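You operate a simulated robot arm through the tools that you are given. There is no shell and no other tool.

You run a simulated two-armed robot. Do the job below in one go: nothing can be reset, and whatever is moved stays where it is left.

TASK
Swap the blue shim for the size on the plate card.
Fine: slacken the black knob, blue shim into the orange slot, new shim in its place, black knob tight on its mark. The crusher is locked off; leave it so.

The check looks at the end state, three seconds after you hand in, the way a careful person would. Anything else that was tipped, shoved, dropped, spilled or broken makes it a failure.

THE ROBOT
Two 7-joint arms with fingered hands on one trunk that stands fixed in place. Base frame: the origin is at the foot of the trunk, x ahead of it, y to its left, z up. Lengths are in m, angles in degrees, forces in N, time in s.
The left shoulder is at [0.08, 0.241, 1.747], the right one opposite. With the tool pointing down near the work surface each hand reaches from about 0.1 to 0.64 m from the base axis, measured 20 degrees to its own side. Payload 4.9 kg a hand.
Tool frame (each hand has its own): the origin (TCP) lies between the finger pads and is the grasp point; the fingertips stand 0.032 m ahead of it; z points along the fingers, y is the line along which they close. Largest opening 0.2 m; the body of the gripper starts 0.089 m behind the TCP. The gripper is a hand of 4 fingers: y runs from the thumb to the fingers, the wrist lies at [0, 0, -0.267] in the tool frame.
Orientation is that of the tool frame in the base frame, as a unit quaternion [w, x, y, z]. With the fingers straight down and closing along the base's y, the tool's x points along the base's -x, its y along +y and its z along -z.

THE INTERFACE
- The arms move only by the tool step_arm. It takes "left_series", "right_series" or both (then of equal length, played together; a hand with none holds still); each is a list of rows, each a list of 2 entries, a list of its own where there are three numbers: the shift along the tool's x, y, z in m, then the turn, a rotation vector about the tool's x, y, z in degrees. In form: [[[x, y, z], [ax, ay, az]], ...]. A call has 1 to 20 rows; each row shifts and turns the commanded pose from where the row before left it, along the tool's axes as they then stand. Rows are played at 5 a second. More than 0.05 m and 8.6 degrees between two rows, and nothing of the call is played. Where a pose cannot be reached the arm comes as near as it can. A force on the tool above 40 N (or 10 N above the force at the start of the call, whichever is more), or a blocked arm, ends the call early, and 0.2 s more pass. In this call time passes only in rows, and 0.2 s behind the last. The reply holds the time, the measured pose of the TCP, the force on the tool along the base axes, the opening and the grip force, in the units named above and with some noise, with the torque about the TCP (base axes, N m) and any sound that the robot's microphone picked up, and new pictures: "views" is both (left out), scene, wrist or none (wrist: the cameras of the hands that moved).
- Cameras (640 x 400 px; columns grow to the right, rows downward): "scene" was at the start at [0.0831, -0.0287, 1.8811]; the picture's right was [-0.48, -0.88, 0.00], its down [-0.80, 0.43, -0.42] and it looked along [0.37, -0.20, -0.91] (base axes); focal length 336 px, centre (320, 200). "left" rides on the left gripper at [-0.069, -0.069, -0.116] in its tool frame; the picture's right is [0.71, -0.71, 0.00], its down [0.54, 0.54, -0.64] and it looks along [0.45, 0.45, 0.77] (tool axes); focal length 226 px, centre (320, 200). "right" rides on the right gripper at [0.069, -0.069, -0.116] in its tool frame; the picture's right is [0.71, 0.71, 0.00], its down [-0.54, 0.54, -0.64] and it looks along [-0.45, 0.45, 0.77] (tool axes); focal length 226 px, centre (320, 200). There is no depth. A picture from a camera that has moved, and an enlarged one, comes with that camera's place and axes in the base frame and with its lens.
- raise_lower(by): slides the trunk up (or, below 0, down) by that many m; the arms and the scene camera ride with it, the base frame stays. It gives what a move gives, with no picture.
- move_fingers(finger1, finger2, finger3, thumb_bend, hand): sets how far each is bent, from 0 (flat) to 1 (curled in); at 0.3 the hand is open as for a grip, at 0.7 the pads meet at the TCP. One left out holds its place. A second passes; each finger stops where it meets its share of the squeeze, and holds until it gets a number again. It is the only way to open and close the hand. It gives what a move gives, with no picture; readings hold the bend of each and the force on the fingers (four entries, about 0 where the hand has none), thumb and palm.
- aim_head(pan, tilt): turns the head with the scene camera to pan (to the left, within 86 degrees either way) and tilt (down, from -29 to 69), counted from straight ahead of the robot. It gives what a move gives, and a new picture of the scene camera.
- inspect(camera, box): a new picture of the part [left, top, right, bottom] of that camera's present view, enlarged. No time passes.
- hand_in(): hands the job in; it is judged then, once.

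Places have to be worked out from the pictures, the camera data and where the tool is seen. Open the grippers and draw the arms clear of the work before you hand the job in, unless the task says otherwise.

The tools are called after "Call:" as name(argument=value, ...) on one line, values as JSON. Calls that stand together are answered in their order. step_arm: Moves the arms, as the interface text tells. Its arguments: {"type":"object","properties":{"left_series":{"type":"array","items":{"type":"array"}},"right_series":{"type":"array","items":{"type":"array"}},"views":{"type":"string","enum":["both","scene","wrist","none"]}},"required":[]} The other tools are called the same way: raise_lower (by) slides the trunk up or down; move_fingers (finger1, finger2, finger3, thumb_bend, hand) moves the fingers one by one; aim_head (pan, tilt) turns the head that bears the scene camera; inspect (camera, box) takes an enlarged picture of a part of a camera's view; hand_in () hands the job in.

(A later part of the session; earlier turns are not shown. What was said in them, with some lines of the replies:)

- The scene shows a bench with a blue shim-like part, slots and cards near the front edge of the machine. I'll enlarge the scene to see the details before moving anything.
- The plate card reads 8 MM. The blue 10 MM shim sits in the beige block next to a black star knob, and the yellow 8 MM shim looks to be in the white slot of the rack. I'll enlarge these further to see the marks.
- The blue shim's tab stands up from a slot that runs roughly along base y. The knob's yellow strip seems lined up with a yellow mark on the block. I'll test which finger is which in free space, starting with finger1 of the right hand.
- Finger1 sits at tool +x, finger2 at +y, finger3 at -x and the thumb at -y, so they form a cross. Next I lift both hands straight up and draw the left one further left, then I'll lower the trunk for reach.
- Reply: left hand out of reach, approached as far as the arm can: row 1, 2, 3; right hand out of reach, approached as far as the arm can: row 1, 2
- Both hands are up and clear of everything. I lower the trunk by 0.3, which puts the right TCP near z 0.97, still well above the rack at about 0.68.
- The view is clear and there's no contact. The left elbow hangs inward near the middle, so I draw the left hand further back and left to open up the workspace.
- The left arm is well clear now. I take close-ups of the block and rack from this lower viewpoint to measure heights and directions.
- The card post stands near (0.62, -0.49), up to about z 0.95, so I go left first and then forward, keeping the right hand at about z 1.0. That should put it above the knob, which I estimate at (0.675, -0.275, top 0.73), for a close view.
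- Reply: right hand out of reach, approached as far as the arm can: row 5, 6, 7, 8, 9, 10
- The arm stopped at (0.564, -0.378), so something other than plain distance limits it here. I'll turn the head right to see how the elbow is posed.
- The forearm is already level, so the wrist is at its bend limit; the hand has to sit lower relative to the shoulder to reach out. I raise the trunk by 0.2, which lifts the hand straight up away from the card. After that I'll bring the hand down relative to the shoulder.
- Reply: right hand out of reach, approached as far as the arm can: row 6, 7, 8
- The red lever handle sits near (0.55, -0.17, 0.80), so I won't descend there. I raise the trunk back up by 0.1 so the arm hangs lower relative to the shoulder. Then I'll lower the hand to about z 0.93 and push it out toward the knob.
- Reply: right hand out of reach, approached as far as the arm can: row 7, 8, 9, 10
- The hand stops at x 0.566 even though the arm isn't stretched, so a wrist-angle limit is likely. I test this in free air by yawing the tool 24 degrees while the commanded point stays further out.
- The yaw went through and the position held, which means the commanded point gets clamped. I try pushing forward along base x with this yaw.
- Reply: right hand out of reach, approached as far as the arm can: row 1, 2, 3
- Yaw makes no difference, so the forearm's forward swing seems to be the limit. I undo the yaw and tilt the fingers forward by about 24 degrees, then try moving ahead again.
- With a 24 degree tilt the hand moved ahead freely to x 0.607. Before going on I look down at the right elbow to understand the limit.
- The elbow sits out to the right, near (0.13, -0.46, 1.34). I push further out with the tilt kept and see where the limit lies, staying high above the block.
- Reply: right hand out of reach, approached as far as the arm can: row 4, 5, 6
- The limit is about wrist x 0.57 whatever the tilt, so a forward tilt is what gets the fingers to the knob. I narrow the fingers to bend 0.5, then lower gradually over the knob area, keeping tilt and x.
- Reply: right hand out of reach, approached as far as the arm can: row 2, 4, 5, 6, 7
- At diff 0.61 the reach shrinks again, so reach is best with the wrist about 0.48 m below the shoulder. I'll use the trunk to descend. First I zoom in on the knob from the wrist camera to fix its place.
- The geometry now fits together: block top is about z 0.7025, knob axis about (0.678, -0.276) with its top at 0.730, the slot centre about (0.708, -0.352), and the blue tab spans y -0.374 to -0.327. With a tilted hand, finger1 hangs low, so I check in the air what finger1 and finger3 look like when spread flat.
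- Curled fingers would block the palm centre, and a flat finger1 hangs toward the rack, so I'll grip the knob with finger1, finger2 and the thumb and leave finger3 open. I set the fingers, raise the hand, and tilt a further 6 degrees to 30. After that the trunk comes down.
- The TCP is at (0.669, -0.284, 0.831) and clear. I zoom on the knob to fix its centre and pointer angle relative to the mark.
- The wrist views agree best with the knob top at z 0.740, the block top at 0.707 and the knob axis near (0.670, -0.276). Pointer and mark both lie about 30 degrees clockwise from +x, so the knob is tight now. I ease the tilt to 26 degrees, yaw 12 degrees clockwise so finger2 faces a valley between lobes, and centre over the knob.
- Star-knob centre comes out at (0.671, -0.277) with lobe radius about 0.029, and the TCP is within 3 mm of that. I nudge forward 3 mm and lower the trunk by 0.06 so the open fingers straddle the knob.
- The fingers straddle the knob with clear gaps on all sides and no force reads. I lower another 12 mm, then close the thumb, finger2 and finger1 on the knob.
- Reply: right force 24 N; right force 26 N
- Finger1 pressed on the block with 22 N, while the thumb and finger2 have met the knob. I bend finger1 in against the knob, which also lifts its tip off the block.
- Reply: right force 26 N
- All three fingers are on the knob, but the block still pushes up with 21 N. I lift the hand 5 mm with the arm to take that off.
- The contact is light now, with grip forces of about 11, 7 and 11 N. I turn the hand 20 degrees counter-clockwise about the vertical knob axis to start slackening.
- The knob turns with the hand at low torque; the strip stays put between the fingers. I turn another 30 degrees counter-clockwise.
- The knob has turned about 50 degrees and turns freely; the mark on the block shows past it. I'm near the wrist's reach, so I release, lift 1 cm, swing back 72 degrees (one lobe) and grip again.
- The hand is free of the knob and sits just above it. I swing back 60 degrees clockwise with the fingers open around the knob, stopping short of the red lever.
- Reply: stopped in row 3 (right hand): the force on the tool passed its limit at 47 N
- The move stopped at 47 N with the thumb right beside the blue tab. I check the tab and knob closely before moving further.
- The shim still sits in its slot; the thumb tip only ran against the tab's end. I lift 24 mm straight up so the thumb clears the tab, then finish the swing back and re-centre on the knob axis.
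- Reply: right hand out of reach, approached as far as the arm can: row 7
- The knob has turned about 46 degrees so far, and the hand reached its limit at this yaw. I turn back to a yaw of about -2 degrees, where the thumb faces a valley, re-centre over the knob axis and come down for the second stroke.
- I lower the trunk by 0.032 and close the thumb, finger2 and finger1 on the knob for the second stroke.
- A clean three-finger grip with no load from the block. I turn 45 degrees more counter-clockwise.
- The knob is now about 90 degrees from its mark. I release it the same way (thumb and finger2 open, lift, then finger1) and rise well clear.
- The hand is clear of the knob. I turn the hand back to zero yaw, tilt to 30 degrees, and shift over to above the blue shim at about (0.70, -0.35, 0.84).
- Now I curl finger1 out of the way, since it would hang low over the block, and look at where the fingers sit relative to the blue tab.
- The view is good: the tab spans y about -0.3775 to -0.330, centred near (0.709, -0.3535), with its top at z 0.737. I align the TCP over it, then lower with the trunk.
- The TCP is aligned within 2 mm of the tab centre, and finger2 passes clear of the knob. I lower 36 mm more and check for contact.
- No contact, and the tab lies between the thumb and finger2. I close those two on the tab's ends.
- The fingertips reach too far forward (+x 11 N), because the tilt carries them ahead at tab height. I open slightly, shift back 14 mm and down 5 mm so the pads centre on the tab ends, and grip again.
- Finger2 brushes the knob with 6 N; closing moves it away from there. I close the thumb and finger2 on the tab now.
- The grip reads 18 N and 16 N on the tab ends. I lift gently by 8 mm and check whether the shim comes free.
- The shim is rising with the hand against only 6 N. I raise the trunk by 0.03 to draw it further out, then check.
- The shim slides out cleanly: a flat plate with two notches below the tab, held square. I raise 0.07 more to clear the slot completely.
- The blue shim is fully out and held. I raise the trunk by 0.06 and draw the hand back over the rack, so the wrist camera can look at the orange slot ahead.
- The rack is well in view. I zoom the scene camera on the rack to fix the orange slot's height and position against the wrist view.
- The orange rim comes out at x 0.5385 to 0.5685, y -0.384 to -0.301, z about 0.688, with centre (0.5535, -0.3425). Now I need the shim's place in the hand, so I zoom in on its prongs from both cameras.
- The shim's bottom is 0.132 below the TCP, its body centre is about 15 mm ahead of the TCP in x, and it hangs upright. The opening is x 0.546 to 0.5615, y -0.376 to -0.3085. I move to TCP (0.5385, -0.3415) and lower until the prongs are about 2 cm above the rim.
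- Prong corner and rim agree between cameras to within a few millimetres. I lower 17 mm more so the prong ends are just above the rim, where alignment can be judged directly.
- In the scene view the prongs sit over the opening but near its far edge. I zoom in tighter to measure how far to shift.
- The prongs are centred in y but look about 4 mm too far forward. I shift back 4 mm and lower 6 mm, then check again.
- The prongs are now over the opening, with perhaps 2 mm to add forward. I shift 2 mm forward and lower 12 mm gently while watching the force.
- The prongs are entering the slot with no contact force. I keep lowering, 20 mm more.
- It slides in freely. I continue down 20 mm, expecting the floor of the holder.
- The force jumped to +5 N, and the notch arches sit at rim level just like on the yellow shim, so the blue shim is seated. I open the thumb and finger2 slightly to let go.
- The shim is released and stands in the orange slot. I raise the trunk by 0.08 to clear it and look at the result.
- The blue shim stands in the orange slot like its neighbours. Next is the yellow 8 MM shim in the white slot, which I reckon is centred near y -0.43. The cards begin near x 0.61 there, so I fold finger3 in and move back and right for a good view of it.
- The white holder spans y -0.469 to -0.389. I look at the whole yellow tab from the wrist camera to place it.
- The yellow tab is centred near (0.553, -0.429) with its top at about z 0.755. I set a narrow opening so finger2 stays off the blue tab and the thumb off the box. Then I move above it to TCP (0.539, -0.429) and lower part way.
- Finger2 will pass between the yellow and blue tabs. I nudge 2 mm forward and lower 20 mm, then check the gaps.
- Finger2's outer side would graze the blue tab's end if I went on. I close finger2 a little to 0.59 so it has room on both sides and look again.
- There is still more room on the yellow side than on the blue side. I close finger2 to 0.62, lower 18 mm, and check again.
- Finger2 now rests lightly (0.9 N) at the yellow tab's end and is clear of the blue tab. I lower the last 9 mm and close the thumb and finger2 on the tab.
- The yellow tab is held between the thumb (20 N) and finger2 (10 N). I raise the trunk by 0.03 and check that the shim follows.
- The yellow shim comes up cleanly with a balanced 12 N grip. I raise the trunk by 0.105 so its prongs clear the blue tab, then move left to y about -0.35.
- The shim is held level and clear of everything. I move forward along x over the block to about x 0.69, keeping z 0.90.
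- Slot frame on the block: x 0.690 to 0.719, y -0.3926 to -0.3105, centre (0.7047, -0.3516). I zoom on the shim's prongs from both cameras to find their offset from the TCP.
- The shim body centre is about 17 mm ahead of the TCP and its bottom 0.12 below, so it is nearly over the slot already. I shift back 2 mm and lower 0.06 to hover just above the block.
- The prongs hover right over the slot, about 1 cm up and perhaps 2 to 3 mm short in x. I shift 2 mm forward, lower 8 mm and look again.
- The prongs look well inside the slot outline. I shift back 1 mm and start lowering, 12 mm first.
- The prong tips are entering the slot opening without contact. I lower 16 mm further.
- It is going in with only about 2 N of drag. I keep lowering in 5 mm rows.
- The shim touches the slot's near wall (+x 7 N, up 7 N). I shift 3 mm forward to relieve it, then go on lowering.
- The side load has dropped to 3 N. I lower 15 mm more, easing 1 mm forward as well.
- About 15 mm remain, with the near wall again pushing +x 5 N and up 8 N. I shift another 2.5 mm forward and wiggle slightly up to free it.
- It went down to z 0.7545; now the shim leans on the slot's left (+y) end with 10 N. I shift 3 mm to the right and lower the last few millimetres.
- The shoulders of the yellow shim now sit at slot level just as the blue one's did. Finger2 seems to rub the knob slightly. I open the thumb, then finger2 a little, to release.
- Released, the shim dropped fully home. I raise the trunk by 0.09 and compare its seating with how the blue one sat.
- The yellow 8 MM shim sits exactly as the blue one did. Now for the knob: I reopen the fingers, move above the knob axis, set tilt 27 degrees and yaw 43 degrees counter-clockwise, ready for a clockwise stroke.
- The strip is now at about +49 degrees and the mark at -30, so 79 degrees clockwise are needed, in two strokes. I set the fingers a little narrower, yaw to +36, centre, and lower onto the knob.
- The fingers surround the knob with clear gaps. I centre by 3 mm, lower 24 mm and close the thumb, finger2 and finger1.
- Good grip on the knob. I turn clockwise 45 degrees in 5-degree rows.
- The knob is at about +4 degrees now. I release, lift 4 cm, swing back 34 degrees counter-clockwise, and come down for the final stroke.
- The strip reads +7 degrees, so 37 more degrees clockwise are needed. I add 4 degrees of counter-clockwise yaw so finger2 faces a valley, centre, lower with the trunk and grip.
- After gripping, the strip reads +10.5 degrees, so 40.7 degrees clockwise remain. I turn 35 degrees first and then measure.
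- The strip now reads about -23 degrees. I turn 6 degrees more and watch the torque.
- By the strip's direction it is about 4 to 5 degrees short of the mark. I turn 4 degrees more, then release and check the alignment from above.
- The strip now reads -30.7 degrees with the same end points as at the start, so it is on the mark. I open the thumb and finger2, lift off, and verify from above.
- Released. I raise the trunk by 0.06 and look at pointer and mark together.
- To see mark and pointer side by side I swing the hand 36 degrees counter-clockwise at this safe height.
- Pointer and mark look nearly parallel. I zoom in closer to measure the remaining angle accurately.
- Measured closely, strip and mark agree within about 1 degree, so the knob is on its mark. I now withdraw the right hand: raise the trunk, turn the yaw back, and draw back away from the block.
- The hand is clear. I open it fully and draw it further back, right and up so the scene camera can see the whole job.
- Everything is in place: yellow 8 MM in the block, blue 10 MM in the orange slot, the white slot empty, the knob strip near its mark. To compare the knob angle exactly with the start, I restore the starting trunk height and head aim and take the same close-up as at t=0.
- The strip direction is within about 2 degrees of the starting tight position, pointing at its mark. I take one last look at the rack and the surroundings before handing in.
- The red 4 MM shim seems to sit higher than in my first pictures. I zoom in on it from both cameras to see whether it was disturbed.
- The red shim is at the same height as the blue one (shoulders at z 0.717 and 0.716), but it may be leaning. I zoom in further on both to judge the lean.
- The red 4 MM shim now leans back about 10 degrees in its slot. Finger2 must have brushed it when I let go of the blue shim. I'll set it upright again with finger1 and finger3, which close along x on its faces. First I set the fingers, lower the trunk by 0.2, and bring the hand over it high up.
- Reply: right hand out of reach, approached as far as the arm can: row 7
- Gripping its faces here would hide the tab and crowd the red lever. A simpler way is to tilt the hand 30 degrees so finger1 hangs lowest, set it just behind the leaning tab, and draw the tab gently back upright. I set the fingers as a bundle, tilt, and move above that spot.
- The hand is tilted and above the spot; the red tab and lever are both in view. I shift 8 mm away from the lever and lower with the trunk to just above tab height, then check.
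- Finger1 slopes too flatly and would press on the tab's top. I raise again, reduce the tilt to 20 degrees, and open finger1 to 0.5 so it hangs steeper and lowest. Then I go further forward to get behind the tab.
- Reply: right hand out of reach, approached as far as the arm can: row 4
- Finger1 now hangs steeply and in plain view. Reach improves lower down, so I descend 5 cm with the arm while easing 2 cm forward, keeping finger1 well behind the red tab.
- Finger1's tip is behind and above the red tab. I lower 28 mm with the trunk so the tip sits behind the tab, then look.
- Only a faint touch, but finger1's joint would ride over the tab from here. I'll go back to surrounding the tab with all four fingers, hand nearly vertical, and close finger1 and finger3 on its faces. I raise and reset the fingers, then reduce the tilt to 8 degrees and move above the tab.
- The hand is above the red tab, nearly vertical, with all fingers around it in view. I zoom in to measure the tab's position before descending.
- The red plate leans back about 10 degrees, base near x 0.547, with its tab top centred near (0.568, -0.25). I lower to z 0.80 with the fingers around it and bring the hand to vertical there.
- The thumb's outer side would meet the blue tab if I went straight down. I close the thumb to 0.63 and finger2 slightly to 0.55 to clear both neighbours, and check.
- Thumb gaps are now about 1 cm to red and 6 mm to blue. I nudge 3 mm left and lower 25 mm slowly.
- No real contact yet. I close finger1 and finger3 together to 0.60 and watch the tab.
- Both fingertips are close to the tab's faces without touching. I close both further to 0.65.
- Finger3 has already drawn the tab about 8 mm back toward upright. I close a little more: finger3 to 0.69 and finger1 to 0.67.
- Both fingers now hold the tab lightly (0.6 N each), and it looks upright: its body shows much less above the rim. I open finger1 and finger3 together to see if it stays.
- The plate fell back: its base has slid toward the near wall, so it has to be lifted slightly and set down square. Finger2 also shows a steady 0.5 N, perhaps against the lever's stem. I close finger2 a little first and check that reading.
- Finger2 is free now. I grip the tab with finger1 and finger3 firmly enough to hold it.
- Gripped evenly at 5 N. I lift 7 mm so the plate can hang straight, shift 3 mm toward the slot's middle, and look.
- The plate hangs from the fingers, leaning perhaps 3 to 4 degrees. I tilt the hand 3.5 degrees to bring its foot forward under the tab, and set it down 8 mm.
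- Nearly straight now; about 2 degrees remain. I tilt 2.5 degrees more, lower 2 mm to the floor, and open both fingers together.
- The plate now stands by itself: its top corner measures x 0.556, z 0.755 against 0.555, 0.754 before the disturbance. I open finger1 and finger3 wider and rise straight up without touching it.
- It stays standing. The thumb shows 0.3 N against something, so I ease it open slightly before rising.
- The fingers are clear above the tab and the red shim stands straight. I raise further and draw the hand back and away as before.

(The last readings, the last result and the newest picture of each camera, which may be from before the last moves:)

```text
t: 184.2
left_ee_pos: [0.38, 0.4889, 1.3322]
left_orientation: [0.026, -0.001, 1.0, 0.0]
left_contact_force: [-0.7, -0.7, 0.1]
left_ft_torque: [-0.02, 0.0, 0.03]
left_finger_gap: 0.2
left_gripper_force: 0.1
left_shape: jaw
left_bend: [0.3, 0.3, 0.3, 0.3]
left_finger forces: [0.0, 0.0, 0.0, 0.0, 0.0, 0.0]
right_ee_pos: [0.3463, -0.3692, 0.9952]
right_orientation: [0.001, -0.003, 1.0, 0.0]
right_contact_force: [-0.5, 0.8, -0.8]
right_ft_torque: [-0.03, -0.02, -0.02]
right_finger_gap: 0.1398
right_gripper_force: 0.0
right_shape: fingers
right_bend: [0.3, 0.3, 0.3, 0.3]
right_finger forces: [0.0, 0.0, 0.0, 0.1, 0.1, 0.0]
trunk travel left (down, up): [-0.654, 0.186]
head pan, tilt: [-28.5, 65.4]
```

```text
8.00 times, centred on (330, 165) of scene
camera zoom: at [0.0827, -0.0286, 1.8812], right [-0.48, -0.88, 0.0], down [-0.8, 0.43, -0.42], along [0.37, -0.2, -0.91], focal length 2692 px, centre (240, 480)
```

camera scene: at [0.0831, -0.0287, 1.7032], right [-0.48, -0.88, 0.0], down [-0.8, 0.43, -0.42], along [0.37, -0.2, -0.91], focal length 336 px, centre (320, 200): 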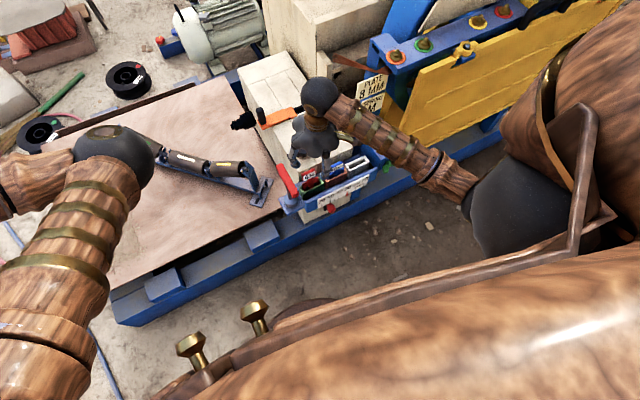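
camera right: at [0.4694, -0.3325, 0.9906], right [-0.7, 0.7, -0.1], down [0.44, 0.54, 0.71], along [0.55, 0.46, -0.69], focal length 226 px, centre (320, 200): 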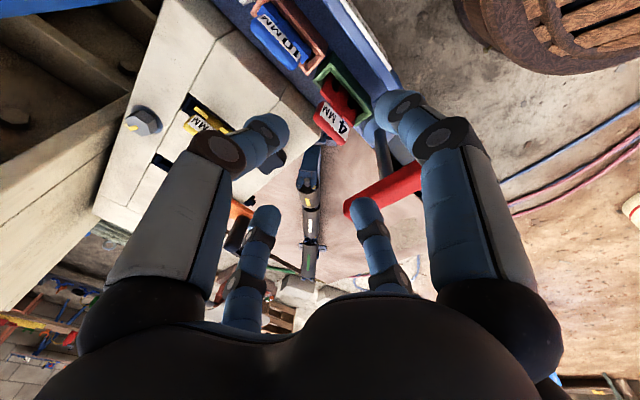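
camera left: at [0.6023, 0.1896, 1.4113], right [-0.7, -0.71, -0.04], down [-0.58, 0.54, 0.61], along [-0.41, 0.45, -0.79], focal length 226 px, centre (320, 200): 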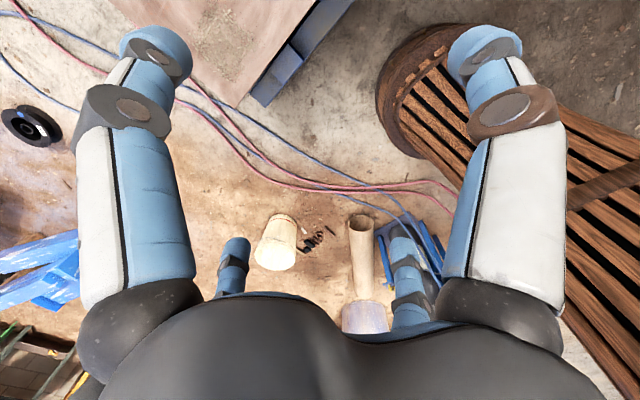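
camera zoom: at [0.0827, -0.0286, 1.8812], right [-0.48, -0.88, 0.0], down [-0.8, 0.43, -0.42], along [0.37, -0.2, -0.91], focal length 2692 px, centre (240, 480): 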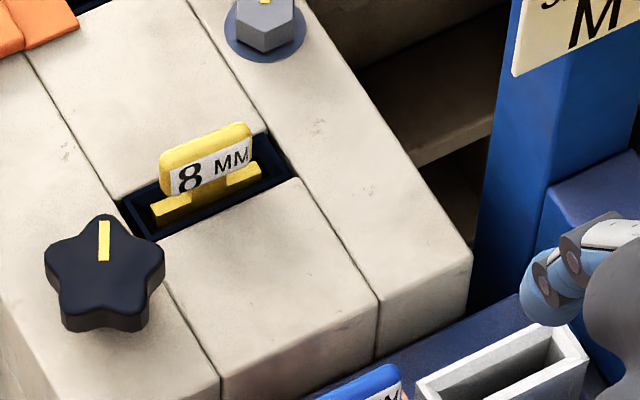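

The red shim is back where it was in my first picture, and the blue one stands in the orange slot. The 8 MM shim is seated in the block, the knob points at its mark, and the gap pointer has come back from 70 to about 50 with the knob tight. Both hands are open and clear, so I hand in.

Call:
hand_in()

```text
The job is handed in.
```

I finished the swap and handed the job in. The yellow 8 MM shim from the plate card is in the block, and the blue 10 MM shim is in the orange slot. The black knob is tight again, within about 2 degrees of its mark.

- **Gap pointer:** the red triangle on the scale went to 70 while the knob was slack. It came back to about 50 once I tightened the knob on the 8 MM shim; it read about 45 with the 10 MM shim.
- **Red 4 MM shim:** I knocked it while letting go of the blue shim, and it leaned back about 10 degrees in its green slot. I lifted it slightly and set it upright. In the last picture it stands within a few millimetres of where it started.
- **Red lever:** one finger touched what I took to be the red lever's stem, at about 0.5 N, while I was setting the red shim upright. The lever looks unmoved in the final pictures.
- **Blue shim:** while still seated in the block, it also took a brief 47 N knock from the thumb. It stayed in its slot and later lifted out cleanly.
- **Crusher:** I did not touch the lock-off.
- **Arms:** both hands are open and clear of the work.
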